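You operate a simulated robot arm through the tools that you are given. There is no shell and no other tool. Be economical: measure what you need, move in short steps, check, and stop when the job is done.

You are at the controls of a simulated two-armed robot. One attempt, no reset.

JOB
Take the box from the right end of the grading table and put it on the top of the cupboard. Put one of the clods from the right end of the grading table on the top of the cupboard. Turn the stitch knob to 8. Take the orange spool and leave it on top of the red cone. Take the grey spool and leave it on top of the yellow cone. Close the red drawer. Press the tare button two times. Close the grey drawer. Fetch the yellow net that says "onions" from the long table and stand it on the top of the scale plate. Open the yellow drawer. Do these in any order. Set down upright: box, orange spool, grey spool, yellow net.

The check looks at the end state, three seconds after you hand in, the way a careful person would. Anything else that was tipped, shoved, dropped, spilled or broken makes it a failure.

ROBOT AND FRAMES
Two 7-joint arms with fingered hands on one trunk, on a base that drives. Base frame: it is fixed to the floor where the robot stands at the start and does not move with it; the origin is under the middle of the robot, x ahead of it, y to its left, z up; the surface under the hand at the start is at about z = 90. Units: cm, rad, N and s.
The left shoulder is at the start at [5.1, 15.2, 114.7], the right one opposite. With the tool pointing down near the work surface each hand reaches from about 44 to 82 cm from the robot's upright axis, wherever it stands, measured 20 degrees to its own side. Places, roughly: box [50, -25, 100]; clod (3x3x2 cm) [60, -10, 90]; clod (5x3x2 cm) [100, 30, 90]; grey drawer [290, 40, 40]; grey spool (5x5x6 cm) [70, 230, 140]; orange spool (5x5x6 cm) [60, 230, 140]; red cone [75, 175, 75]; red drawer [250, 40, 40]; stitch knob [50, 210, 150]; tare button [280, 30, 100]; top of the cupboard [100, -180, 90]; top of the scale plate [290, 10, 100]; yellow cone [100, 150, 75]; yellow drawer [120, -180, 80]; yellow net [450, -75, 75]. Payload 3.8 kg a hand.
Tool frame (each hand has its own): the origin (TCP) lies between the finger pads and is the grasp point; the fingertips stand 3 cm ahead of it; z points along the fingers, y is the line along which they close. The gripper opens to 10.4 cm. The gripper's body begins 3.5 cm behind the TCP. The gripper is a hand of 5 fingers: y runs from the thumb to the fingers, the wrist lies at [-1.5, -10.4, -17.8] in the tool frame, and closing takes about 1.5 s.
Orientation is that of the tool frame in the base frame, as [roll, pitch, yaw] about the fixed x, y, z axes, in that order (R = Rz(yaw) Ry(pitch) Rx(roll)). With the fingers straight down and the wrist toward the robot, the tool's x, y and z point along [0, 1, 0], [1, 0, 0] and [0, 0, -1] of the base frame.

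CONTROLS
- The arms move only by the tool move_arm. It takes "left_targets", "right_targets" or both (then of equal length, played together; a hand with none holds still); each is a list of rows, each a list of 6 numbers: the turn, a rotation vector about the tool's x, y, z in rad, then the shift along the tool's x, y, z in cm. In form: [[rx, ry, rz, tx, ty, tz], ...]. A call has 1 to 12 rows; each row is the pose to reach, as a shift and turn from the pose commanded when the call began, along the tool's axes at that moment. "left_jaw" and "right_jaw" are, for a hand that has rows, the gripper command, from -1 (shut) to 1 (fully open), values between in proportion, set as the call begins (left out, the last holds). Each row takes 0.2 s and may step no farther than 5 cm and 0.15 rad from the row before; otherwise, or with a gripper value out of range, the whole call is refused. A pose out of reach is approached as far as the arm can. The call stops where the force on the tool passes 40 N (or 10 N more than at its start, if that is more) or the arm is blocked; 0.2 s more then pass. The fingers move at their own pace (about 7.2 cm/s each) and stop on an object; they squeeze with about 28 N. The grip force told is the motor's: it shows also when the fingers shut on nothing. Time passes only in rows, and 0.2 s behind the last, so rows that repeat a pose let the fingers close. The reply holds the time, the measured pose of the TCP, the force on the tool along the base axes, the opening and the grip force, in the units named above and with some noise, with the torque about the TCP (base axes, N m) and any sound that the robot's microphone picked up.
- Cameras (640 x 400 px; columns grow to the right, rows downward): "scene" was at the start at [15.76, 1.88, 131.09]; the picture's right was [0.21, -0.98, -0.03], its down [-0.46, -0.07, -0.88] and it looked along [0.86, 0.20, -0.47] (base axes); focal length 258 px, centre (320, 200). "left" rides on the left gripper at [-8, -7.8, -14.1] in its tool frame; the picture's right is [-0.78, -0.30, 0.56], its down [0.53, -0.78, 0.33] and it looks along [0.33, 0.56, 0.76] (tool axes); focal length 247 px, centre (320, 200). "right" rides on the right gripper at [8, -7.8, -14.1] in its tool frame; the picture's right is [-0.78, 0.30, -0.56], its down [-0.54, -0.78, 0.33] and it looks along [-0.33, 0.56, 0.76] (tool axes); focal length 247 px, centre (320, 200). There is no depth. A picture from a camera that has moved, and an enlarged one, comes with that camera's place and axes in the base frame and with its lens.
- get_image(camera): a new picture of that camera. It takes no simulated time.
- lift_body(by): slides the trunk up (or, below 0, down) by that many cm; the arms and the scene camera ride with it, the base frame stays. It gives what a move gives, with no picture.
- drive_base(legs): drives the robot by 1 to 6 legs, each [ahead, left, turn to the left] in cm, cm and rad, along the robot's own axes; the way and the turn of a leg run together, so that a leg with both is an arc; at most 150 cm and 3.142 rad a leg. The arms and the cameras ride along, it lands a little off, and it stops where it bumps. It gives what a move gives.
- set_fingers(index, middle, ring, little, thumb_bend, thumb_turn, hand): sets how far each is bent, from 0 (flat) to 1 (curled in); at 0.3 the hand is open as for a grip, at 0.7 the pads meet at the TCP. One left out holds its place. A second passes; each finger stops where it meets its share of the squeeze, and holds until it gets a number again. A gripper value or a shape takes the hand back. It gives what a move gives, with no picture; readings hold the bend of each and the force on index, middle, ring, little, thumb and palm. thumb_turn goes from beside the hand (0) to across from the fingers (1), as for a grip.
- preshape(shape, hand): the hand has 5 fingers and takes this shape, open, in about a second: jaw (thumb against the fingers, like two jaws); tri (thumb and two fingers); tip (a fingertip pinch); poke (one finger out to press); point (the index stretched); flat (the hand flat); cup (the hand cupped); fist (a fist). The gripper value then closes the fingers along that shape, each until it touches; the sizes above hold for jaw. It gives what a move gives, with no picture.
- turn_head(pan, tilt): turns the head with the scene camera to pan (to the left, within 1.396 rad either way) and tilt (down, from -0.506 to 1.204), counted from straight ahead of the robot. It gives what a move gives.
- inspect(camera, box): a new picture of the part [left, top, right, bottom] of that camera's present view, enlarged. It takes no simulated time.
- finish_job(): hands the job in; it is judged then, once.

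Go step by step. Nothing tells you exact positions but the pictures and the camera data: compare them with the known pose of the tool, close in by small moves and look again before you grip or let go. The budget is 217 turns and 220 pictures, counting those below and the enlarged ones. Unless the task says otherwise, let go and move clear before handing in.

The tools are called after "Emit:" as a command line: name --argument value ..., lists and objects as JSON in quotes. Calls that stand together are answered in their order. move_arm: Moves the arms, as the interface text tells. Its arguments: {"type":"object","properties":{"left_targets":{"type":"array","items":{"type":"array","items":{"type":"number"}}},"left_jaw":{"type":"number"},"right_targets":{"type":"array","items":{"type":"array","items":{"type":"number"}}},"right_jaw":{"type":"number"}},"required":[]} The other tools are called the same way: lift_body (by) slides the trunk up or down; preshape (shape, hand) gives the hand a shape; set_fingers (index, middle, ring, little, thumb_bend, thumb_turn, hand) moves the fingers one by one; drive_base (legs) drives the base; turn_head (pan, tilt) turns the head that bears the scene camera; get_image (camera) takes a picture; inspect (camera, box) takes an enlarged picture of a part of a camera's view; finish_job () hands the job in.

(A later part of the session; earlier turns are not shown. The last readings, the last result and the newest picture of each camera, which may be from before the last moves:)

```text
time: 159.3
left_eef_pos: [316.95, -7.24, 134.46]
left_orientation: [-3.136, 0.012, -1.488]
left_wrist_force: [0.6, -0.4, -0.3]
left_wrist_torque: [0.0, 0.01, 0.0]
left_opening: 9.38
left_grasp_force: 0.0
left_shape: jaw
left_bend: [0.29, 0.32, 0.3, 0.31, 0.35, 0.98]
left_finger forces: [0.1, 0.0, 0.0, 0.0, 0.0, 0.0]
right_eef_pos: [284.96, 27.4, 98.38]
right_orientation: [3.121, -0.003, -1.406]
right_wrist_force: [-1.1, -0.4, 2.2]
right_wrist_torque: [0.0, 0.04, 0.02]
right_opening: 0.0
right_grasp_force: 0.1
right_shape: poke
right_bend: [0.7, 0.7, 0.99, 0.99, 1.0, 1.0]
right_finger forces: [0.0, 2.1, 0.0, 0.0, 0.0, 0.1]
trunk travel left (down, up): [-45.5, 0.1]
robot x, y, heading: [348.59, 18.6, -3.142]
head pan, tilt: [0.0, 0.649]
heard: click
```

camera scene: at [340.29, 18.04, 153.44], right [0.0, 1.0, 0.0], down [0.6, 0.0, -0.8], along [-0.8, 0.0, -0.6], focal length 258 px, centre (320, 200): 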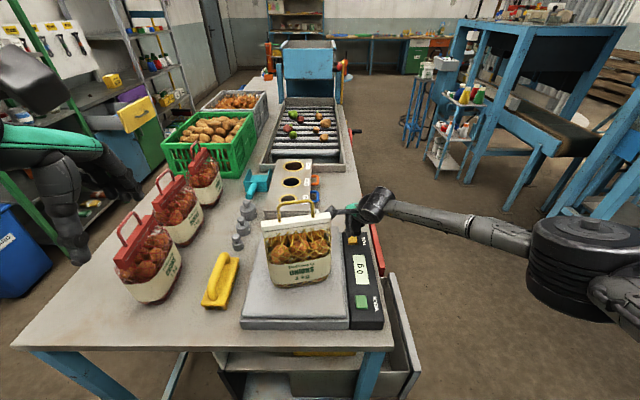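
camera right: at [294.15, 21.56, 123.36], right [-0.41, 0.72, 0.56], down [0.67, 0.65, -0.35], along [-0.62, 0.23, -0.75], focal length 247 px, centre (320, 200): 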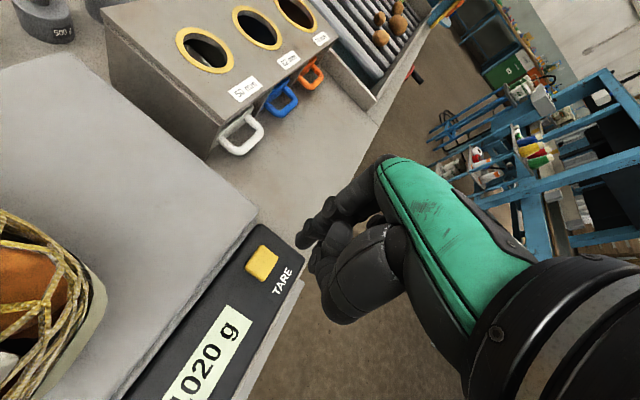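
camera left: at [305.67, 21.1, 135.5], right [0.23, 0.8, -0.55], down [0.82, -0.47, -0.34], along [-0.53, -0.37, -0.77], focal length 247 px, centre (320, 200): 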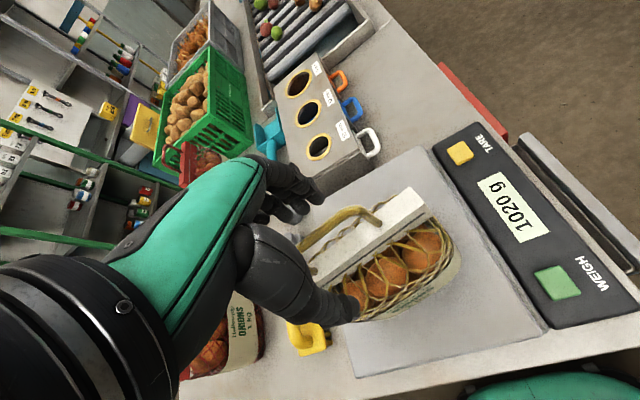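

Second click heard. I raise the right hand away from the scale and net and check the display.

Emit:
move_arm --right_targets '[[0, 0, 0, 0, 0, -3], [0, 0, 0, -2, 0, -7], [0, 0, 0, -6, 0, -9], [0, 0, 0, -10, 0, -12], [0, 0, 0, -13, 0, -15.5], [0, 0, 0, -14, -2, -20], [0, 0, 0, -14, -5, -23], [0, 0, 0, -14, -9, -25], [0, 0, 0, -14, -13, -25], [0, 0, 0, -14, -15, -25]]'

Emit:
get_image --camera "scene"

```text
refused: row 6 steps farther than a row can; nothing moved
```

```text
116 pictures are left
camera scene: at [340.32, 18.02, 153.44], right [0.0, 1.0, 0.0], down [0.6, 0.0, -0.8], along [-0.8, 0.0, -0.6], focal length 258 px, centre (320, 200)
```

scene: 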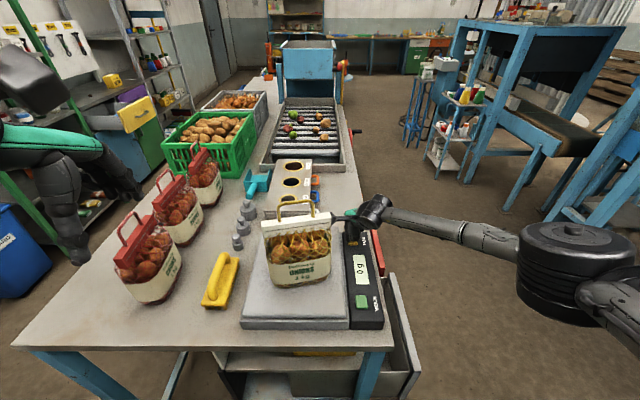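

One step was too long; I resend with finer rows.

Emit:
move_arm --right_targets '[[0, 0, 0, 0, 0, -3], [0, 0, 0, -2, 0, -7], [0, 0, 0, -5, 0, -10], [0, 0, 0, -8, 0, -13], [0, 0, 0, -11, 0, -16], [0, 0, 0, -13, -1, -20], [0, 0, 0, -14, -4, -23], [0, 0, 0, -14, -8, -25], [0, 0, 0, -14, -12, -25], [0, 0, 0, -14, -15, -25]]'

Emit:
preshape --hand "right" --shape "jaw"

Emit:
drive_base --legs '[[-10, 0, 0], [0, 115, 0]]'

Emit:
get_image --camera "scene"

```text
time: 161.5
left_eef_pos: [316.95, -7.1, 134.59]
left_orientation: [-3.137, 0.013, -1.488]
left_wrist_force: [0.4, 0.3, 0.0]
left_wrist_torque: [0.02, 0.04, 0.01]
left_opening: 9.33
left_grasp_force: 0.2
left_shape: jaw
left_bend: [0.29, 0.32, 0.3, 0.31, 0.35, 0.98]
left_finger forces: [0.1, 0.0, 0.0, 0.0, 0.1, 0.0]
right_eef_pos: [297.79, 43.84, 123.22]
right_orientation: [3.122, -0.004, -1.408]
right_wrist_force: [0.0, -0.1, -0.3]
right_wrist_torque: [0.0, 0.03, 0.03]
right_opening: 0.01
right_grasp_force: 0.1
right_shape: poke
right_bend: [0.7, 0.7, 0.99, 0.99, 1.0, 1.0]
right_finger forces: [0.0, 0.0, 0.0, 0.0, 0.0, 0.1]
trunk travel left (down, up): [-45.5, 0.1]
robot x, y, heading: [348.59, 18.32, -3.138]
head pan, tilt: [0.0, 0.649]
```

```text
time: 162.4
left_eef_pos: [316.95, -7.19, 134.5]
left_orientation: [-3.137, 0.011, -1.488]
left_wrist_force: [-0.5, -0.3, 1.1]
left_wrist_torque: [0.01, -0.01, -0.02]
left_opening: 9.34
left_grasp_force: 0.0
left_shape: jaw
left_bend: [0.29, 0.32, 0.3, 0.31, 0.35, 0.98]
left_finger forces: [0.0, 0.0, 0.0, 0.0, 0.0, 0.0]
right_eef_pos: [297.78, 43.81, 123.23]
right_orientation: [3.122, -0.002, -1.406]
right_wrist_force: [1.1, -0.8, 0.2]
right_wrist_torque: [-0.03, 0.0, 0.0]
right_opening: 10.4
right_grasp_force: 0.0
right_shape: jaw
right_bend: [0.3, 0.3, 0.3, 0.3, 0.3, 0.98]
right_finger forces: [0.1, 0.0, 0.0, 0.0, 0.0, 0.0]
trunk travel left (down, up): [-45.5, 0.1]
robot x, y, heading: [348.81, 18.12, -3.143]
head pan, tilt: [0.0, 0.649]
```

```text
time: 169.1
left_eef_pos: [330.31, -124.84, 134.6]
left_orientation: [-3.136, 0.011, -1.451]
left_wrist_force: [-0.5, 0.4, -0.8]
left_wrist_torque: [-0.02, -0.02, 0.0]
left_opening: 9.35
left_grasp_force: 0.1
left_shape: jaw
left_bend: [0.29, 0.32, 0.3, 0.31, 0.35, 0.98]
left_finger forces: [0.0, 0.0, 0.0, 0.0, 0.0, 0.0]
right_eef_pos: [309.26, -74.56, 123.26]
right_orientation: [3.121, -0.005, -1.369]
right_wrist_force: [0.1, 1.0, 0.4]
right_wrist_torque: [-0.01, 0.02, -0.01]
right_opening: 10.37
right_grasp_force: 0.1
right_shape: jaw
right_bend: [0.3, 0.3, 0.3, 0.3, 0.3, 0.98]
right_finger forces: [0.1, 0.1, 0.0, 0.0, 0.1, 0.0]
trunk travel left (down, up): [-45.5, 0.1]
robot x, y, heading: [361.38, -98.2, -3.101]
head pan, tilt: [0.0, 0.649]
```

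```text
115 pictures are left
camera scene: at [352.7, -98.72, 153.44], right [-0.04, 1.0, 0.0], down [0.6, 0.02, -0.8], along [-0.8, -0.03, -0.6], focal length 258 px, centre (320, 200)
```

scene: 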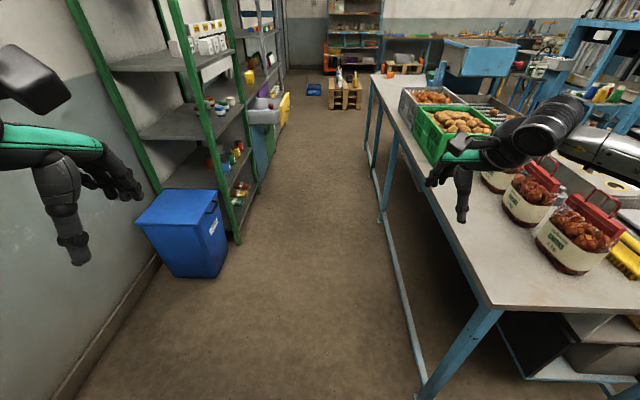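

The right arm swept past the net closely during the drive; I check that the net and red nets still stand.

Emit:
turn_head --pan -0.9 --tilt 0.45

Emit:
get_image --camera "scene"

```text
time: 170.3
left_eef_pos: [330.32, -124.81, 134.52]
left_orientation: [-3.138, 0.012, -1.453]
left_wrist_force: [-0.6, 0.3, 0.1]
left_wrist_torque: [0.0, 0.0, 0.01]
left_opening: 9.31
left_grasp_force: 0.0
left_shape: jaw
left_bend: [0.29, 0.32, 0.3, 0.31, 0.35, 0.98]
left_finger forces: [0.0, 0.1, 0.0, 0.1, 0.0, 0.0]
right_eef_pos: [309.31, -74.76, 123.28]
right_orientation: [3.123, -0.003, -1.371]
right_wrist_force: [0.2, -0.5, -0.8]
right_wrist_torque: [0.02, 0.02, 0.02]
right_opening: 10.37
right_grasp_force: 0.1
right_shape: jaw
right_bend: [0.3, 0.3, 0.3, 0.3, 0.3, 0.98]
right_finger forces: [0.0, 0.0, 0.1, 0.0, 0.0, 0.0]
trunk travel left (down, up): [-45.5, 0.1]
robot x, y, heading: [361.43, -98.61, -3.099]
head pan, tilt: [-0.901, 0.45]
```

```text
114 pictures are left
camera scene: at [355.39, -91.5, 155.22], right [0.76, 0.65, 0.0], down [0.28, -0.33, -0.9], along [-0.59, 0.68, -0.44], focal length 258 px, centre (320, 200)
```

scene: 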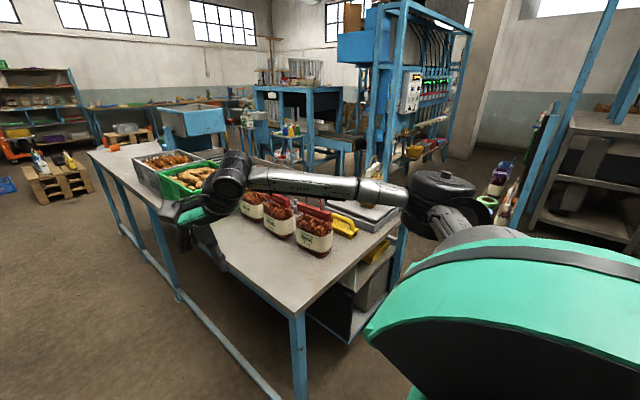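

Emit:
inspect --camera "scene" --box '[240, 140, 440, 265]'

```text
3.20 times, centred on (340, 202) of scene
camera zoom: at [355.39, -91.5, 155.22], right [0.76, 0.65, 0.0], down [0.28, -0.33, -0.9], along [-0.59, 0.68, -0.44], focal length 825 px, centre (256, 192)
```

zoom: 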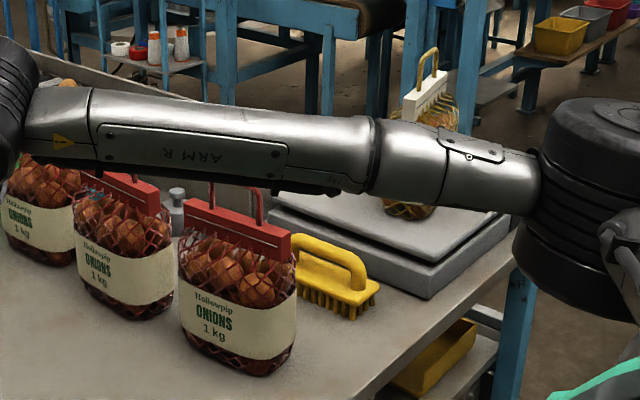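

The net and the red nets all stand. I lower the trunk, straighten up and drive back along the aisle toward the sewing area.

Emit:
lift_body --by -20

Emit:
drive_base --legs '[[0, 4, -0.04], [125, 0, 0], [125, 0, 0], [125, 0, 0]]'

Emit:
turn_head --pan -1.2 --tilt 0.3

Emit:
get_image --camera "scene"

```text
time: 172.4
left_eef_pos: [327.99, -125.05, 110.84]
left_orientation: [-3.031, 0.003, -1.451]
left_wrist_force: [-0.2, 0.4, -0.4]
left_wrist_torque: [0.02, -0.01, 0.0]
left_opening: 9.33
left_grasp_force: 0.1
left_shape: jaw
left_bend: [0.29, 0.32, 0.3, 0.31, 0.35, 0.98]
left_finger forces: [0.0, 0.0, 0.0, 0.0, 0.1, 0.0]
right_eef_pos: [309.29, -74.74, 103.31]
right_orientation: [3.123, -0.002, -1.371]
right_wrist_force: [-0.5, -0.8, -0.3]
right_wrist_torque: [0.01, -0.04, 0.02]
right_opening: 10.4
right_grasp_force: 0.0
right_shape: jaw
right_bend: [0.3, 0.3, 0.3, 0.3, 0.3, 0.98]
right_finger forces: [0.1, 0.1, 0.0, 0.1, 0.0, 0.1]
trunk travel left (down, up): [-25.5, 20.1]
robot x, y, heading: [361.3, -98.46, -3.104]
head pan, tilt: [-0.901, 0.45]
```

```text
time: 191.1
left_eef_pos: [-48.59, -128.16, 110.82]
left_orientation: [-3.031, 0.003, -1.496]
left_wrist_force: [-0.1, 0.5, 0.2]
left_wrist_torque: [-0.01, -0.02, -0.03]
left_opening: 9.37
left_grasp_force: 0.2
left_shape: jaw
left_bend: [0.29, 0.32, 0.3, 0.31, 0.35, 0.98]
left_finger forces: [0.0, 0.0, 0.1, 0.1, 0.1, 0.0]
right_eef_pos: [-64.75, -77.19, 103.34]
right_orientation: [3.123, -0.004, -1.414]
right_wrist_force: [0.3, -0.2, -0.2]
right_wrist_torque: [0.01, -0.03, 0.02]
right_opening: 10.39
right_grasp_force: 0.0
right_shape: jaw
right_bend: [0.3, 0.3, 0.3, 0.3, 0.3, 0.98]
right_finger forces: [0.0, 0.1, 0.0, 0.0, 0.1, 0.0]
trunk travel left (down, up): [-25.5, 20.1]
robot x, y, heading: [-13.96, -102.84, 3.129]
head pan, tilt: [-0.901, 0.45]
```

```text
time: 191.9
left_eef_pos: [-48.61, -128.04, 110.76]
left_orientation: [-3.031, 0.002, -1.498]
left_wrist_force: [0.0, -0.5, 0.3]
left_wrist_torque: [-0.01, 0.0, 0.03]
left_opening: 9.34
left_grasp_force: 0.1
left_shape: jaw
left_bend: [0.29, 0.32, 0.3, 0.31, 0.35, 0.98]
left_finger forces: [0.0, 0.1, 0.0, 0.1, 0.0, 0.0]
right_eef_pos: [-64.9, -77.14, 103.16]
right_orientation: [3.122, -0.003, -1.416]
right_wrist_force: [-0.4, -0.4, 0.4]
right_wrist_torque: [-0.02, 0.02, 0.02]
right_opening: 10.4
right_grasp_force: 0.0
right_shape: jaw
right_bend: [0.3, 0.3, 0.3, 0.3, 0.3, 0.98]
right_finger forces: [0.0, 0.0, 0.0, 0.0, 0.0, 0.0]
trunk travel left (down, up): [-25.5, 20.1]
robot x, y, heading: [-14.12, -103.32, 3.132]
head pan, tilt: [-1.201, 0.3]
```

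```text
112 pictures are left
camera scene: at [-22.21, -94.4, 135.69], right [0.93, 0.36, 0.1], down [0.21, -0.28, -0.94], along [-0.31, 0.89, -0.33], focal length 258 px, centre (320, 200)
```

scene: 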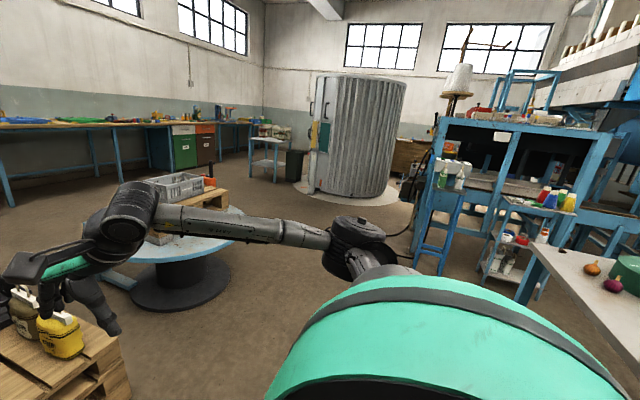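

I turn right to face +y and drive up toward the sewing stand.

Emit:
drive_base --legs '[[0, 0, -1.565], [100, 0, 0], [85, 0, 0]]'

Emit:
turn_head --pan -0.5 --tilt 0.35

Emit:
get_image --camera "scene"

```text
time: 205.1
left_eef_pos: [-50.33, 117.39, 110.79]
left_orientation: [-3.03, 0.003, -2.979]
left_wrist_force: [0.5, -1.1, 0.0]
left_wrist_torque: [0.01, 0.02, 0.03]
left_opening: 9.37
left_grasp_force: 0.0
left_shape: jaw
left_bend: [0.29, 0.32, 0.3, 0.31, 0.35, 0.98]
left_finger forces: [0.0, 0.0, 0.0, 0.0, 0.0, 0.0]
right_eef_pos: [-0.91, 138.07, 103.27]
right_orientation: [3.121, -0.005, -2.899]
right_wrist_force: [0.4, -0.3, 0.1]
right_wrist_torque: [0.02, 0.0, 0.02]
right_opening: 10.37
right_grasp_force: 0.1
right_shape: jaw
right_bend: [0.3, 0.3, 0.3, 0.3, 0.3, 0.98]
right_finger forces: [0.0, 0.0, 0.0, 0.0, 0.0, 0.0]
trunk travel left (down, up): [-25.5, 20.1]
robot x, y, heading: [-22.44, 85.03, 1.654]
head pan, tilt: [-1.201, 0.3]
```

```text
time: 206.2
left_eef_pos: [-50.42, 117.32, 110.81]
left_orientation: [-3.031, 0.004, -2.979]
left_wrist_force: [0.1, -0.2, 0.6]
left_wrist_torque: [-0.04, -0.02, -0.02]
left_opening: 9.33
left_grasp_force: 0.1
left_shape: jaw
left_bend: [0.29, 0.32, 0.3, 0.31, 0.35, 0.98]
left_finger forces: [0.0, 0.0, 0.0, 0.1, 0.1, 0.0]
right_eef_pos: [-0.93, 138.08, 103.31]
right_orientation: [3.123, -0.003, -2.896]
right_wrist_force: [-0.8, -0.1, -0.2]
right_wrist_torque: [-0.02, 0.01, 0.0]
right_opening: 10.39
right_grasp_force: 0.0
right_shape: jaw
right_bend: [0.3, 0.3, 0.3, 0.3, 0.3, 0.98]
right_finger forces: [0.0, 0.0, 0.1, 0.1, 0.1, 0.0]
trunk travel left (down, up): [-25.5, 20.1]
robot x, y, heading: [-22.67, 85.13, 1.652]
head pan, tilt: [-0.499, 0.351]
```

```text
111 pictures are left
camera scene: at [-18.78, 98.5, 134.71], right [0.91, -0.4, 0.05], down [-0.13, -0.41, -0.9], along [0.38, 0.82, -0.43], focal length 258 px, centre (320, 200)
```

scene: 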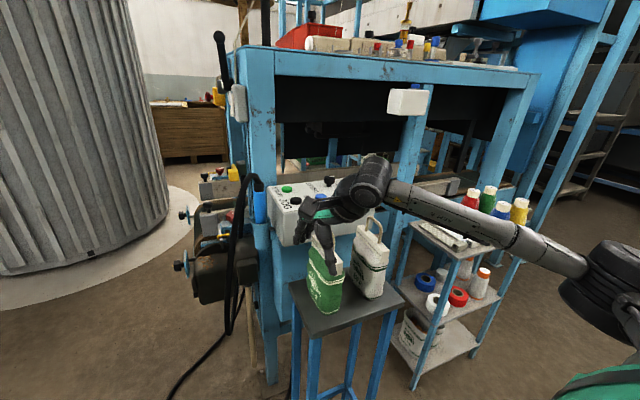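

The right hand seems close to the nets on a stool. I check with the right camera.

Emit:
get_image --camera "right"

Emit:
inspect --camera "scene" --box '[240, 150, 440, 350]'

```text
110 pictures are left
camera right: at [-6.72, 128.39, 117.28], right [0.69, 0.46, 0.56], down [0.7, -0.62, -0.35], along [0.18, 0.63, -0.75], focal length 247 px, centre (320, 200)
```

right: 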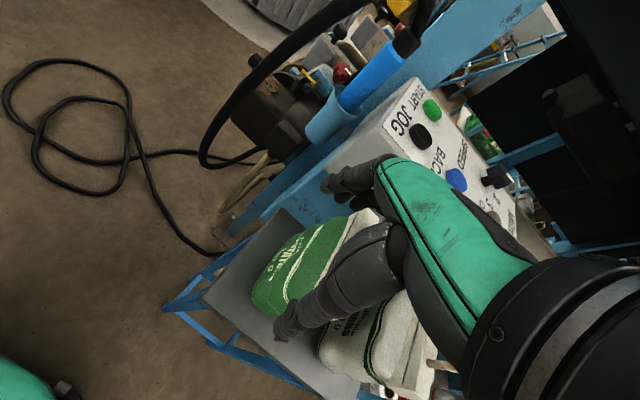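

```text
2.00 times, centred on (340, 250) of scene
camera zoom: at [-18.78, 98.5, 134.71], right [0.91, -0.4, 0.05], down [-0.13, -0.41, -0.9], along [0.38, 0.82, -0.43], focal length 515 px, centre (280, 100)
```

zoom: 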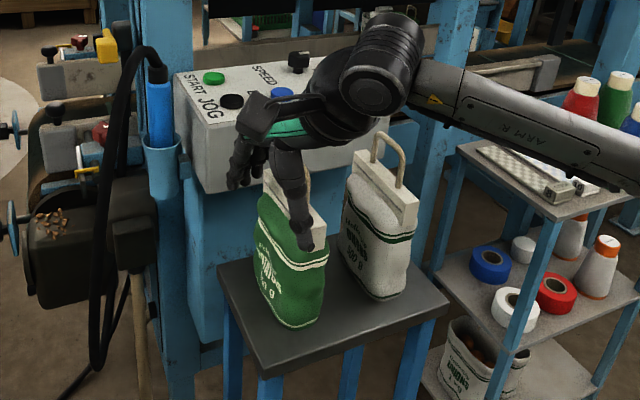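

No contact, but I raise that hand at once and lift the trunk to see the stand's top.

Emit:
move_arm --right_targets '[[0, 0, 0, 0, 0, -4.5], [0, 0, 0, 0, 0, -9], [0, 0, 0, 0, 0, -13], [0, 0, 0, 0, -4, -15], [0, 0, 0, 0, -8, -16]]'

Emit:
lift_body --by 20

Emit:
turn_head --pan -0.65 --tilt 0.2

Emit:
get_image --camera "scene"

```text
time: 207.4
left_eef_pos: [-50.28, 117.2, 110.88]
left_orientation: [-3.033, 0.003, -2.979]
left_wrist_force: [-0.1, -0.1, 0.2]
left_wrist_torque: [0.02, 0.01, 0.02]
left_opening: 9.36
left_grasp_force: 0.1
left_shape: jaw
left_bend: [0.29, 0.32, 0.3, 0.31, 0.35, 0.98]
left_finger forces: [0.0, 0.0, 0.0, 0.0, 0.0, 0.1]
right_eef_pos: [1.08, 130.01, 119.4]
right_orientation: [3.121, -0.004, -2.897]
right_wrist_force: [0.5, -0.2, 0.3]
right_wrist_torque: [0.01, 0.01, -0.01]
right_opening: 10.4
right_grasp_force: 0.1
right_shape: jaw
right_bend: [0.3, 0.3, 0.3, 0.3, 0.3, 0.98]
right_finger forces: [0.0, 0.1, 0.0, 0.1, 0.0, 0.0]
trunk travel left (down, up): [-25.5, 20.1]
robot x, y, heading: [-22.37, 85.4, 1.656]
head pan, tilt: [-0.499, 0.351]
```

```text
time: 209.6
left_eef_pos: [-50.39, 117.31, 130.75]
left_orientation: [-3.031, 0.006, -2.979]
left_wrist_force: [0.1, -0.2, 0.2]
left_wrist_torque: [0.02, -0.01, -0.03]
left_opening: 9.35
left_grasp_force: 0.1
left_shape: jaw
left_bend: [0.29, 0.32, 0.3, 0.31, 0.35, 0.98]
left_finger forces: [0.1, 0.0, 0.0, 0.1, 0.1, 0.0]
right_eef_pos: [1.12, 130.12, 139.07]
right_orientation: [3.122, -0.003, -2.897]
right_wrist_force: [-0.6, -0.6, -0.1]
right_wrist_torque: [-0.01, 0.01, -0.02]
right_opening: 10.42
right_grasp_force: 0.1
right_shape: jaw
right_bend: [0.3, 0.3, 0.3, 0.3, 0.3, 0.98]
right_finger forces: [0.0, 0.1, 0.0, 0.0, 0.0, 0.1]
trunk travel left (down, up): [-45.5, 0.1]
robot x, y, heading: [-22.01, 84.95, 1.65]
head pan, tilt: [-0.499, 0.351]
```

```text
time: 210.3
left_eef_pos: [-50.37, 117.43, 130.84]
left_orientation: [-3.032, 0.004, -2.978]
left_wrist_force: [-0.5, -0.3, 0.1]
left_wrist_torque: [0.0, -0.06, 0.03]
left_opening: 9.33
left_grasp_force: 0.1
left_shape: jaw
left_bend: [0.29, 0.32, 0.3, 0.31, 0.35, 0.98]
left_finger forces: [0.0, 0.1, 0.0, 0.0, 0.1, 0.0]
right_eef_pos: [1.07, 130.05, 139.11]
right_orientation: [3.122, -0.005, -2.897]
right_wrist_force: [-0.5, 0.0, -0.5]
right_wrist_torque: [0.01, 0.04, -0.01]
right_opening: 10.38
right_grasp_force: 0.1
right_shape: jaw
right_bend: [0.3, 0.3, 0.3, 0.3, 0.3, 0.98]
right_finger forces: [0.0, 0.0, 0.0, 0.0, 0.1, 0.1]
trunk travel left (down, up): [-45.5, 0.1]
robot x, y, heading: [-22.47, 85.12, 1.653]
head pan, tilt: [-0.649, 0.201]
```

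```text
108 pictures are left
camera scene: at [-17.15, 92.94, 157.54], right [0.84, -0.54, 0.0], down [-0.11, -0.17, -0.98], along [0.53, 0.83, -0.2], focal length 258 px, centre (320, 200)
```

scene: 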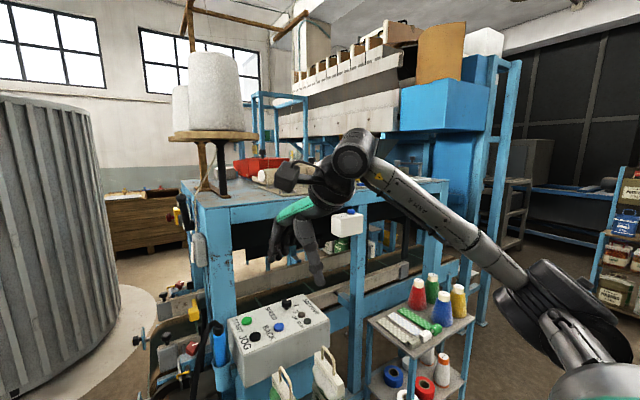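

The arm blocks the view. I lower the right hand a bit and look again.

Emit:
move_arm --right_targets '[[0, 0, 0, -2, -4, 2], [0, 0, 0, -4, -7, 5], [0, 0, 0, -7, -9, 8], [0, 0, 0, -10, -11, 11], [0, 0, 0, -12, -13, 14], [0, 0, 0, -12, -13, 18]]'

Emit:
get_image --camera "scene"

```text
time: 211.7
left_eef_pos: [-50.42, 117.44, 130.82]
left_orientation: [-3.032, 0.004, -2.98]
left_wrist_force: [-0.1, -0.5, 0.4]
left_wrist_torque: [-0.02, -0.02, -0.01]
left_opening: 9.36
left_grasp_force: 0.0
left_shape: jaw
left_bend: [0.29, 0.32, 0.3, 0.31, 0.35, 0.98]
left_finger forces: [0.0, 0.1, 0.1, 0.1, 0.0, 0.0]
right_eef_pos: [14.66, 121.28, 120.73]
right_orientation: [3.121, -0.002, -2.897]
right_wrist_force: [0.3, 0.3, 0.1]
right_wrist_torque: [0.0, -0.01, 0.01]
right_opening: 10.41
right_grasp_force: 0.2
right_shape: jaw
right_bend: [0.3, 0.3, 0.3, 0.3, 0.3, 0.98]
right_finger forces: [0.1, 0.0, 0.0, 0.0, 0.0, 0.1]
right hand out of reach, approached as far as the arm can: row 5, 6
trunk travel left (down, up): [-45.5, 0.1]
robot x, y, heading: [-22.25, 85.4, 1.651]
head pan, tilt: [-0.649, 0.201]
```

```text
107 pictures are left
camera scene: at [-17.11, 92.95, 157.54], right [0.84, -0.54, 0.0], down [-0.11, -0.17, -0.98], along [0.53, 0.83, -0.2], focal length 258 px, centre (320, 200)
```

scene: 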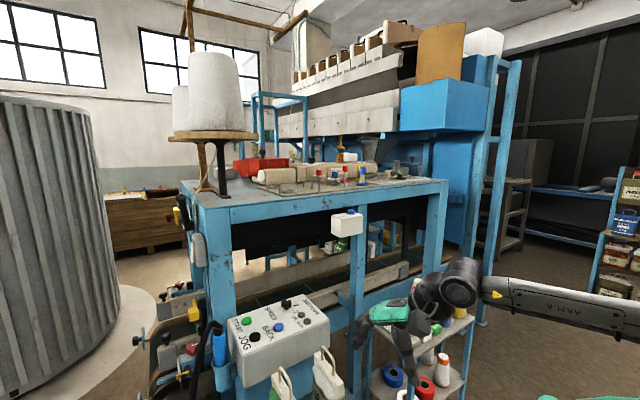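

Emit:
inspect --camera "scene" --box '[180, 120, 460, 260]'

Emit:
inspect --camera "scene" --box '[220, 270, 350, 380]'

```text
2.29 times, centred on (320, 190) of scene
camera zoom: at [-17.11, 92.95, 157.54], right [0.84, -0.54, 0.0], down [-0.11, -0.17, -0.98], along [0.53, 0.83, -0.2], focal length 589 px, centre (320, 223)
```

zoom: 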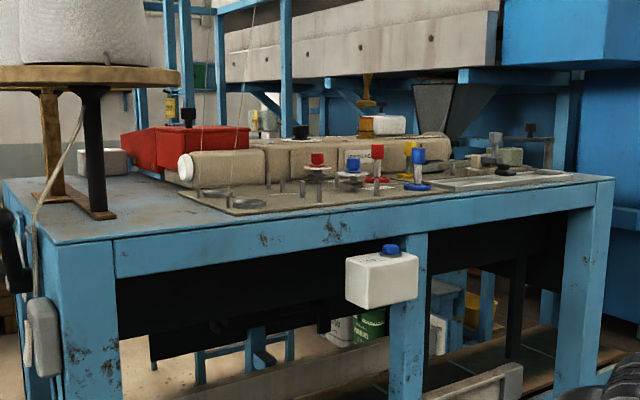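

```text
3.64 times, centred on (285, 325) of scene
camera zoom: at [-17.11, 92.95, 157.54], right [0.84, -0.54, 0.0], down [-0.11, -0.17, -0.98], along [0.53, 0.83, -0.2], focal length 937 px, centre (447, -254)
```

zoom: 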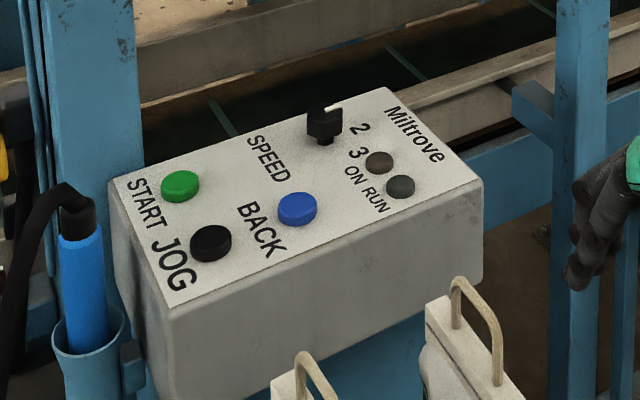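

Emit:
inspect --camera "scene" --box '[230, 155, 330, 215]'

Emit:
inspect --camera "scene" --box '[310, 145, 430, 215]'

```text
6.40 times, centred on (280, 185) of scene
camera zoom: at [-17.11, 92.95, 157.54], right [0.84, -0.54, 0.0], down [-0.11, -0.17, -0.98], along [0.53, 0.83, -0.2], focal length 1649 px, centre (576, 296)
```

zoom: 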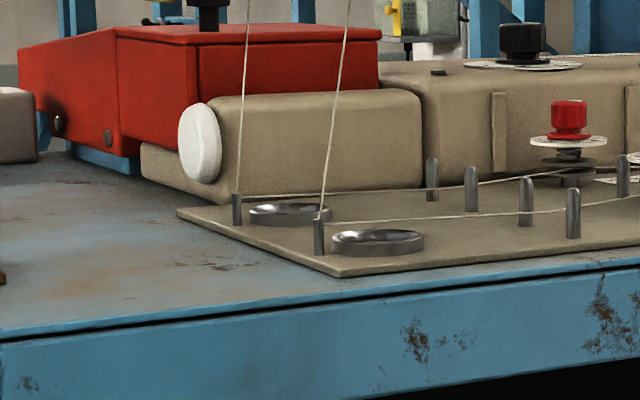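

```text
5.33 times, centred on (370, 180) of scene
camera zoom: at [-17.11, 92.95, 157.54], right [0.84, -0.54, 0.0], down [-0.11, -0.17, -0.98], along [0.53, 0.83, -0.2], focal length 1374 px, centre (53, 307)
```

zoom: 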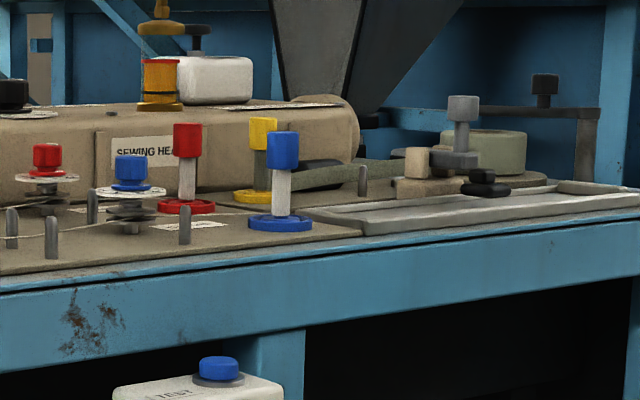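

I can't pick out the spools from here. The floor left of the stand is free, so I go round to its left side for another view.

Emit:
drive_base --legs '[[0, 60, -0.08], [120, 0, 0]]'

Emit:
turn_head --pan -1.3 --tilt 0.2

Emit:
get_image --camera "scene"

Emit:
turn_head --pan -0.5 --tilt 0.25

Emit:
get_image --camera "scene"

```text
time: 220.8
left_eef_pos: [-107.28, 237.89, 130.81]
left_orientation: [-3.034, 0.003, -3.064]
left_wrist_force: [0.8, 0.0, 0.2]
left_wrist_torque: [0.01, -0.01, 0.0]
left_opening: 9.36
left_grasp_force: 0.1
left_shape: jaw
left_bend: [0.29, 0.32, 0.3, 0.31, 0.35, 0.98]
left_finger forces: [0.0, 0.0, 0.1, 0.0, 0.0, 0.0]
right_eef_pos: [-42.19, 236.33, 120.74]
right_orientation: [3.122, -0.003, -2.982]
right_wrist_force: [0.5, -0.3, 0.1]
right_wrist_torque: [-0.02, 0.0, 0.02]
right_opening: 10.41
right_grasp_force: 0.0
right_shape: jaw
right_bend: [0.3, 0.3, 0.3, 0.3, 0.3, 0.98]
right_finger forces: [0.0, 0.0, 0.0, 0.0, 0.0, 0.0]
trunk travel left (down, up): [-45.5, 0.1]
robot x, y, heading: [-81.89, 203.81, 1.567]
head pan, tilt: [-0.649, 0.201]
```

```text
time: 221.8
left_eef_pos: [-107.29, 238.08, 130.89]
left_orientation: [-3.032, 0.004, -3.064]
left_wrist_force: [0.3, -0.4, 0.0]
left_wrist_torque: [0.0, 0.02, -0.03]
left_opening: 9.35
left_grasp_force: 0.2
left_shape: jaw
left_bend: [0.29, 0.32, 0.3, 0.31, 0.35, 0.98]
left_finger forces: [0.0, 0.1, 0.0, 0.0, 0.0, 0.0]
right_eef_pos: [-42.23, 236.19, 120.68]
right_orientation: [3.123, -0.003, -2.981]
right_wrist_force: [-0.5, 0.4, -0.7]
right_wrist_torque: [-0.02, 0.0, 0.01]
right_opening: 10.38
right_grasp_force: 0.2
right_shape: jaw
right_bend: [0.3, 0.3, 0.3, 0.3, 0.3, 0.98]
right_finger forces: [0.1, 0.1, 0.0, 0.0, 0.0, 0.1]
trunk travel left (down, up): [-45.5, 0.1]
robot x, y, heading: [-82.3, 203.55, 1.571]
head pan, tilt: [-1.3, 0.201]
```

```text
102 pictures are left
camera scene: at [-72.91, 205.9, 157.55], right [0.27, -0.96, 0.0], down [-0.19, -0.05, -0.98], along [0.94, 0.26, -0.2], focal length 258 px, centre (320, 200)
```

scene: 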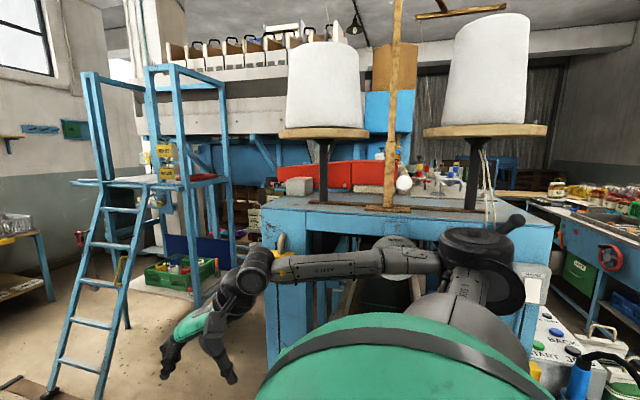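

```text
time: 222.9
left_eef_pos: [-107.38, 238.01, 130.87]
left_orientation: [-3.033, 0.003, -3.064]
left_wrist_force: [0.3, 0.2, 0.3]
left_wrist_torque: [0.03, -0.01, 0.0]
left_opening: 9.36
left_grasp_force: 0.0
left_shape: jaw
left_bend: [0.29, 0.32, 0.3, 0.31, 0.35, 0.98]
left_finger forces: [0.0, 0.1, 0.0, 0.0, 0.0, 0.0]
right_eef_pos: [-42.17, 236.28, 120.68]
right_orientation: [3.124, -0.004, -2.983]
right_wrist_force: [0.0, 0.3, 0.4]
right_wrist_torque: [0.0, 0.04, 0.01]
right_opening: 10.39
right_grasp_force: 0.1
right_shape: jaw
right_bend: [0.3, 0.3, 0.3, 0.3, 0.3, 0.98]
right_finger forces: [0.0, 0.0, 0.0, 0.0, 0.0, 0.0]
trunk travel left (down, up): [-45.5, 0.1]
robot x, y, heading: [-81.86, 203.79, 1.566]
head pan, tilt: [-0.499, 0.25]
```

```text
101 pictures are left
camera scene: at [-77.41, 211.61, 157.09], right [0.88, -0.48, 0.0], down [-0.12, -0.22, -0.97], along [0.47, 0.85, -0.25], focal length 258 px, centre (320, 200)
```

scene: 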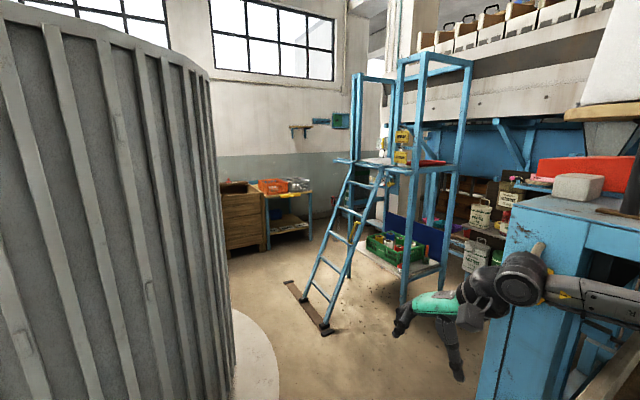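

The table's back edge is at y about 237 with free floor behind it, so the spools near y 230 are best reached from behind. I tuck the hands in and drive round.

Emit:
move_arm --left_targets '[[0, 0, 0, -3, 0, 0], [0, 0, 0, -6, 0, 0], [0, 0, 0, -8, 0, 0], [0, 0, 0, -8, 0, 0], [0, 0, 0, -8, 0, 0]]' --right_targets '[[0, 0, 0, 4, 0, -2], [0, 0, 0, 8, 0, -4], [0, 0, 0, 12, 0, -6], [0, 0, 0, 16, 0, -8], [0, 0, 0, 19, 0, -10]]'

Emit:
drive_base --legs '[[35, -5, 0], [50, -45, 0]]'

Emit:
turn_head --pan -1.0 --tilt 0.3

Emit:
get_image --camera "scene"

```text
time: 224.1
left_eef_pos: [-99.26, 238.79, 130.52]
left_orientation: [-3.033, 0.007, -3.063]
left_wrist_force: [0.3, -0.7, 0.0]
left_wrist_torque: [0.01, -0.02, 0.02]
left_opening: 9.37
left_grasp_force: 0.0
left_shape: jaw
left_bend: [0.29, 0.32, 0.3, 0.31, 0.35, 0.98]
left_finger forces: [0.0, 0.0, 0.0, 0.0, 0.0, 0.0]
right_eef_pos: [-60.47, 236.77, 132.81]
right_orientation: [3.123, -0.002, -2.983]
right_wrist_force: [-0.4, -0.1, -0.1]
right_wrist_torque: [-0.01, -0.06, 0.02]
right_opening: 10.39
right_grasp_force: 0.1
right_shape: jaw
right_bend: [0.3, 0.3, 0.3, 0.3, 0.3, 0.98]
right_finger forces: [0.1, 0.0, 0.0, 0.0, 0.0, 0.1]
right hand out of reach, approached as far as the arm can: row 2, 3, 4, 5
trunk travel left (down, up): [-45.5, 0.1]
robot x, y, heading: [-82.18, 203.41, 1.569]
head pan, tilt: [-0.499, 0.25]
```

```text
time: 229.8
left_eef_pos: [-48.38, 326.1, 130.8]
left_orientation: [-3.036, 0.005, -3.069]
left_wrist_force: [0.4, -0.5, 0.0]
left_wrist_torque: [0.03, -0.02, -0.01]
left_opening: 9.38
left_grasp_force: 0.0
left_shape: jaw
left_bend: [0.29, 0.32, 0.3, 0.31, 0.35, 0.98]
left_finger forces: [0.0, 0.0, 0.0, 0.0, 0.0, 0.0]
right_eef_pos: [-9.6, 323.93, 132.76]
right_orientation: [3.124, -0.001, -2.986]
right_wrist_force: [-0.2, -0.7, 0.9]
right_wrist_torque: [0.05, 0.02, -0.01]
right_opening: 10.42
right_grasp_force: 0.0
right_shape: jaw
right_bend: [0.3, 0.3, 0.3, 0.3, 0.3, 0.98]
right_finger forces: [0.1, 0.0, 0.0, 0.1, 0.1, 0.0]
trunk travel left (down, up): [-45.5, 0.1]
robot x, y, heading: [-31.44, 290.71, 1.564]
head pan, tilt: [-0.499, 0.25]
```

```text
time: 230.8
left_eef_pos: [-48.24, 326.32, 130.69]
left_orientation: [-3.031, 0.003, -3.071]
left_wrist_force: [-0.2, 0.4, -0.2]
left_wrist_torque: [0.02, 0.03, 0.0]
left_opening: 9.33
left_grasp_force: 0.1
left_shape: jaw
left_bend: [0.29, 0.32, 0.3, 0.31, 0.35, 0.98]
left_finger forces: [0.1, 0.0, 0.1, 0.0, 0.0, 0.0]
right_eef_pos: [-9.45, 324.17, 132.7]
right_orientation: [3.125, -0.004, -2.989]
right_wrist_force: [0.4, -1.1, -0.5]
right_wrist_torque: [-0.01, 0.01, 0.01]
right_opening: 10.42
right_grasp_force: 0.0
right_shape: jaw
right_bend: [0.3, 0.3, 0.3, 0.3, 0.3, 0.98]
right_finger forces: [0.0, 0.1, 0.0, 0.0, 0.0, 0.0]
trunk travel left (down, up): [-45.5, 0.1]
robot x, y, heading: [-31.48, 291.21, 1.565]
head pan, tilt: [-1.0, 0.3]
```

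```text
100 pictures are left
camera scene: at [-23.28, 295.96, 156.61], right [0.53, -0.85, 0.0], down [-0.25, -0.16, -0.96], along [0.81, 0.51, -0.3], focal length 258 px, centre (320, 200)
```

scene: 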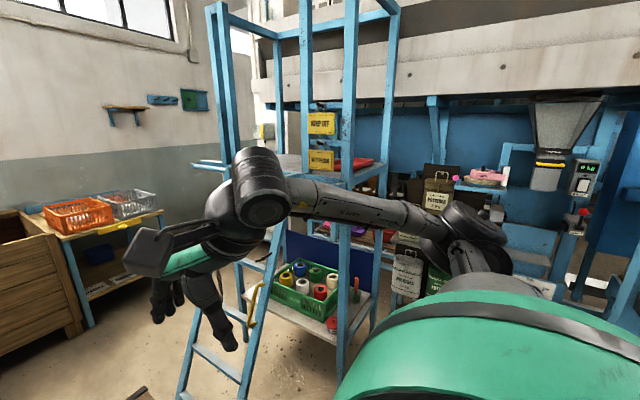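

I turn right to face +x along the gap behind the table and look.

Emit:
drive_base --legs '[[0, 0, -1.565]]'

Emit:
turn_head --pan -0.35 --tilt 0.45

Emit:
get_image --camera "scene"

```text
time: 234.9
left_eef_pos: [3.42, 309.16, 130.73]
left_orientation: [-3.033, 0.005, 1.668]
left_wrist_force: [-0.5, 0.2, 0.5]
left_wrist_torque: [-0.02, -0.02, -0.02]
left_opening: 9.36
left_grasp_force: 0.1
left_shape: jaw
left_bend: [0.29, 0.32, 0.3, 0.31, 0.35, 0.98]
left_finger forces: [0.1, 0.0, 0.0, 0.0, 0.1, 0.0]
right_eef_pos: [2.27, 270.31, 132.78]
right_orientation: [3.126, -0.001, 1.75]
right_wrist_force: [-0.4, -0.2, 0.7]
right_wrist_torque: [0.0, 0.0, 0.01]
right_opening: 10.4
right_grasp_force: 0.1
right_shape: jaw
right_bend: [0.3, 0.3, 0.3, 0.3, 0.3, 0.98]
right_finger forces: [0.0, 0.0, 0.0, 0.0, 0.0, 0.0]
trunk travel left (down, up): [-45.5, 0.1]
robot x, y, heading: [-31.67, 291.4, 0.023]
head pan, tilt: [-1.0, 0.3]
```

```text
time: 236.0
left_eef_pos: [3.34, 308.8, 130.61]
left_orientation: [-3.032, 0.002, 1.668]
left_wrist_force: [0.4, 0.7, 0.7]
left_wrist_torque: [-0.02, 0.01, -0.06]
left_opening: 9.36
left_grasp_force: 0.0
left_shape: jaw
left_bend: [0.29, 0.32, 0.3, 0.31, 0.35, 0.98]
left_finger forces: [0.0, 0.1, 0.1, 0.0, 0.0, 0.0]
right_eef_pos: [2.17, 269.81, 132.74]
right_orientation: [3.124, -0.005, 1.751]
right_wrist_force: [-0.3, 0.0, 0.9]
right_wrist_torque: [-0.01, -0.01, 0.0]
right_opening: 10.39
right_grasp_force: 0.1
right_shape: jaw
right_bend: [0.3, 0.3, 0.3, 0.3, 0.3, 0.98]
right_finger forces: [0.0, 0.1, 0.0, 0.1, 0.0, 0.0]
trunk travel left (down, up): [-45.5, 0.1]
robot x, y, heading: [-31.3, 291.19, 0.014]
head pan, tilt: [-0.351, 0.45]
```

```text
99 pictures are left
camera scene: at [-22.51, 287.86, 155.23], right [-0.33, -0.94, 0.0], down [-0.41, 0.14, -0.9], along [0.85, -0.3, -0.44], focal length 258 px, centre (320, 200)
```

scene: 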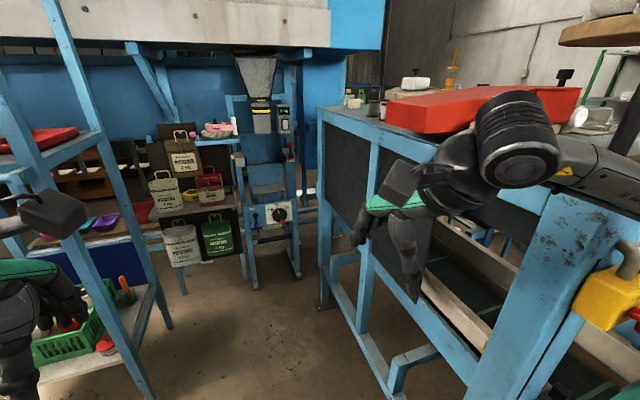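

I turn to face -y here, then strafe along behind the table.

Emit:
drive_base --legs '[[0, 0, -1.585], [0, 92, 0]]'

Emit:
turn_head --pan 0 --tilt 0.5

Emit:
get_image --camera "scene"

```text
time: 244.7
left_eef_pos: [78.17, 256.9, 130.58]
left_orientation: [-3.032, 0.005, 0.095]
left_wrist_force: [0.6, -0.1, 0.0]
left_wrist_torque: [-0.03, 0.01, 0.0]
left_opening: 9.34
left_grasp_force: 0.0
left_shape: jaw
left_bend: [0.29, 0.32, 0.3, 0.31, 0.35, 0.98]
left_finger forces: [0.0, 0.1, 0.0, 0.1, 0.0, 0.1]
right_eef_pos: [39.4, 258.23, 132.78]
right_orientation: [3.124, -0.005, 0.176]
right_wrist_force: [-1.0, 0.5, 0.5]
right_wrist_torque: [0.06, 0.03, 0.01]
right_opening: 10.42
right_grasp_force: 0.0
right_shape: jaw
right_bend: [0.3, 0.3, 0.3, 0.3, 0.3, 0.98]
right_finger forces: [0.0, 0.1, 0.0, 0.0, 0.0, 0.0]
trunk travel left (down, up): [-45.5, 0.1]
robot x, y, heading: [61.34, 292.12, -1.556]
head pan, tilt: [-0.351, 0.45]
```

```text
time: 245.5
left_eef_pos: [78.42, 256.96, 130.59]
left_orientation: [-3.032, 0.004, 0.096]
left_wrist_force: [0.0, 0.2, -0.1]
left_wrist_torque: [-0.01, 0.02, -0.02]
left_opening: 9.36
left_grasp_force: 0.0
left_shape: jaw
left_bend: [0.29, 0.32, 0.3, 0.31, 0.35, 0.98]
left_finger forces: [0.0, 0.1, 0.0, 0.0, 0.1, 0.0]
right_eef_pos: [39.44, 258.26, 132.72]
right_orientation: [3.124, -0.003, 0.176]
right_wrist_force: [0.5, 0.1, -0.3]
right_wrist_torque: [-0.03, 0.01, -0.02]
right_opening: 10.4
right_grasp_force: 0.1
right_shape: jaw
right_bend: [0.3, 0.3, 0.3, 0.3, 0.3, 0.98]
right_finger forces: [0.0, 0.0, 0.0, 0.1, 0.0, 0.0]
trunk travel left (down, up): [-45.5, 0.1]
robot x, y, heading: [60.83, 291.39, -1.559]
head pan, tilt: [0.0, 0.499]
```

```text
98 pictures are left
camera scene: at [61.04, 282.49, 154.78], right [-1.0, -0.01, 0.0], down [-0.01, 0.48, -0.88], along [0.01, -0.88, -0.48], focal length 258 px, centre (320, 200)
```

scene: 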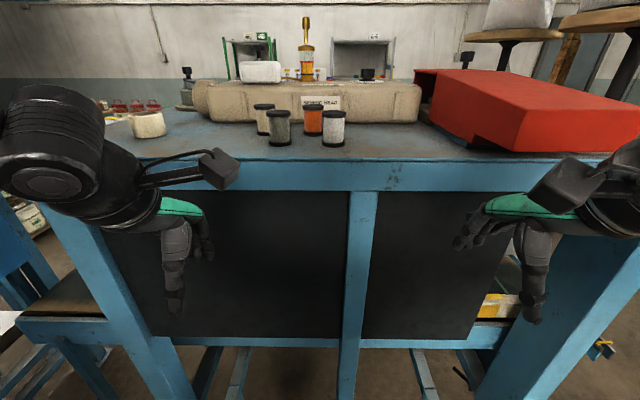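

From behind I see the four spools near the table's back edge. I zoom in on them and on the dials.

Emit:
inspect --camera "scene" --box '[240, 90, 360, 165]'

Emit:
inspect --camera "scene" --box '[200, 40, 440, 130]'

```text
5.33 times, centred on (300, 128) of scene
camera zoom: at [61.04, 282.49, 154.78], right [-1.0, -0.01, 0.0], down [-0.01, 0.48, -0.88], along [0.01, -0.88, -0.48], focal length 1374 px, centre (427, 587)
```

zoom: 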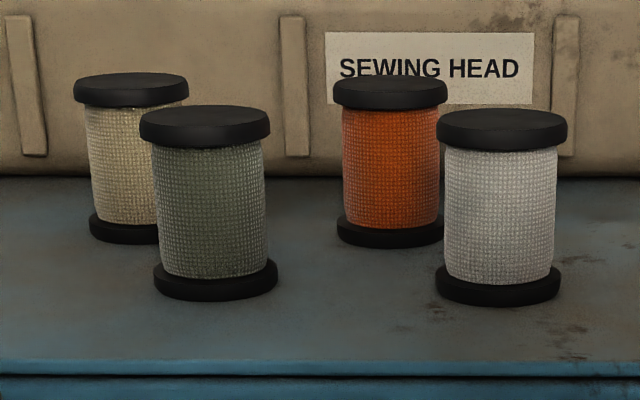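

```text
2.67 times, centred on (320, 85) of scene
camera zoom: at [61.04, 282.49, 154.78], right [-1.0, -0.01, 0.0], down [-0.01, 0.48, -0.88], along [0.01, -0.88, -0.48], focal length 687 px, centre (320, 507)
```

zoom: 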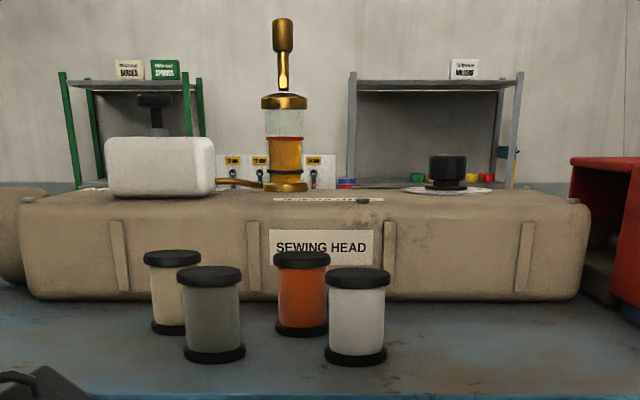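

Spools on the table: beige and grey-green on the left, orange and light grey on the right. The given places (grey x≈70, orange x≈60) match the grey-green one at x≈69 and orange at x≈63. I raise both hands above the table level first.

Emit:
move_arm --left_targets '[[0.05, 0, 0, 0, 0, -4], [0.1, 0, 0, 0, 0, -8], [0.1, 0, 0, 0, 0, -12], [0.1, 0, 0, 0, 0, -16], [0.1, 0, 0, 0, 0, -20], [0.1, 0, 0, 0, 0, -24]]' --right_targets '[[0, 0, 0, 0, 0, -4], [0, 0, 0, 0, 0, -8], [0, 0, 0, 0, 0, -12], [0, 0, 0, 0, 0, -16], [0, 0, 0, 0, 0, -20], [0, 0, 0, 0, 0, -24]]'

Emit:
get_image --camera "left"

```text
time: 246.9
left_eef_pos: [78.79, 254.48, 154.41]
left_orientation: [-2.932, 0.003, 0.094]
left_wrist_force: [-0.3, -0.4, 0.3]
left_wrist_torque: [0.03, -0.01, -0.02]
left_opening: 9.33
left_grasp_force: 0.0
left_shape: jaw
left_bend: [0.29, 0.32, 0.3, 0.31, 0.35, 0.98]
left_finger forces: [0.0, 0.1, 0.0, 0.0, 0.0, 0.1]
right_eef_pos: [39.3, 258.44, 156.82]
right_orientation: [3.124, -0.003, 0.177]
right_wrist_force: [-0.7, -0.3, -0.1]
right_wrist_torque: [0.0, 0.04, 0.02]
right_opening: 10.37
right_grasp_force: 0.1
right_shape: jaw
right_bend: [0.3, 0.3, 0.3, 0.3, 0.3, 0.98]
right_finger forces: [0.0, 0.0, 0.0, 0.0, 0.1, 0.0]
trunk travel left (down, up): [-45.5, 0.1]
robot x, y, heading: [60.74, 291.73, -1.557]
head pan, tilt: [0.0, 0.499]
```

```text
95 pictures are left
camera left: at [70.34, 258.42, 169.93], right [-0.81, 0.33, -0.48], down [0.45, 0.88, -0.17], along [0.37, -0.35, -0.86], focal length 247 px, centre (320, 200)
```

left: 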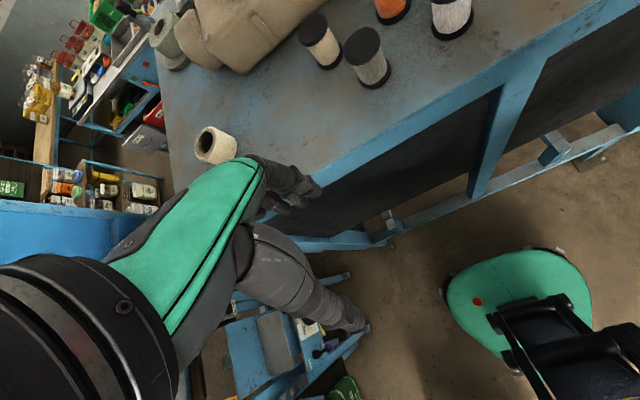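

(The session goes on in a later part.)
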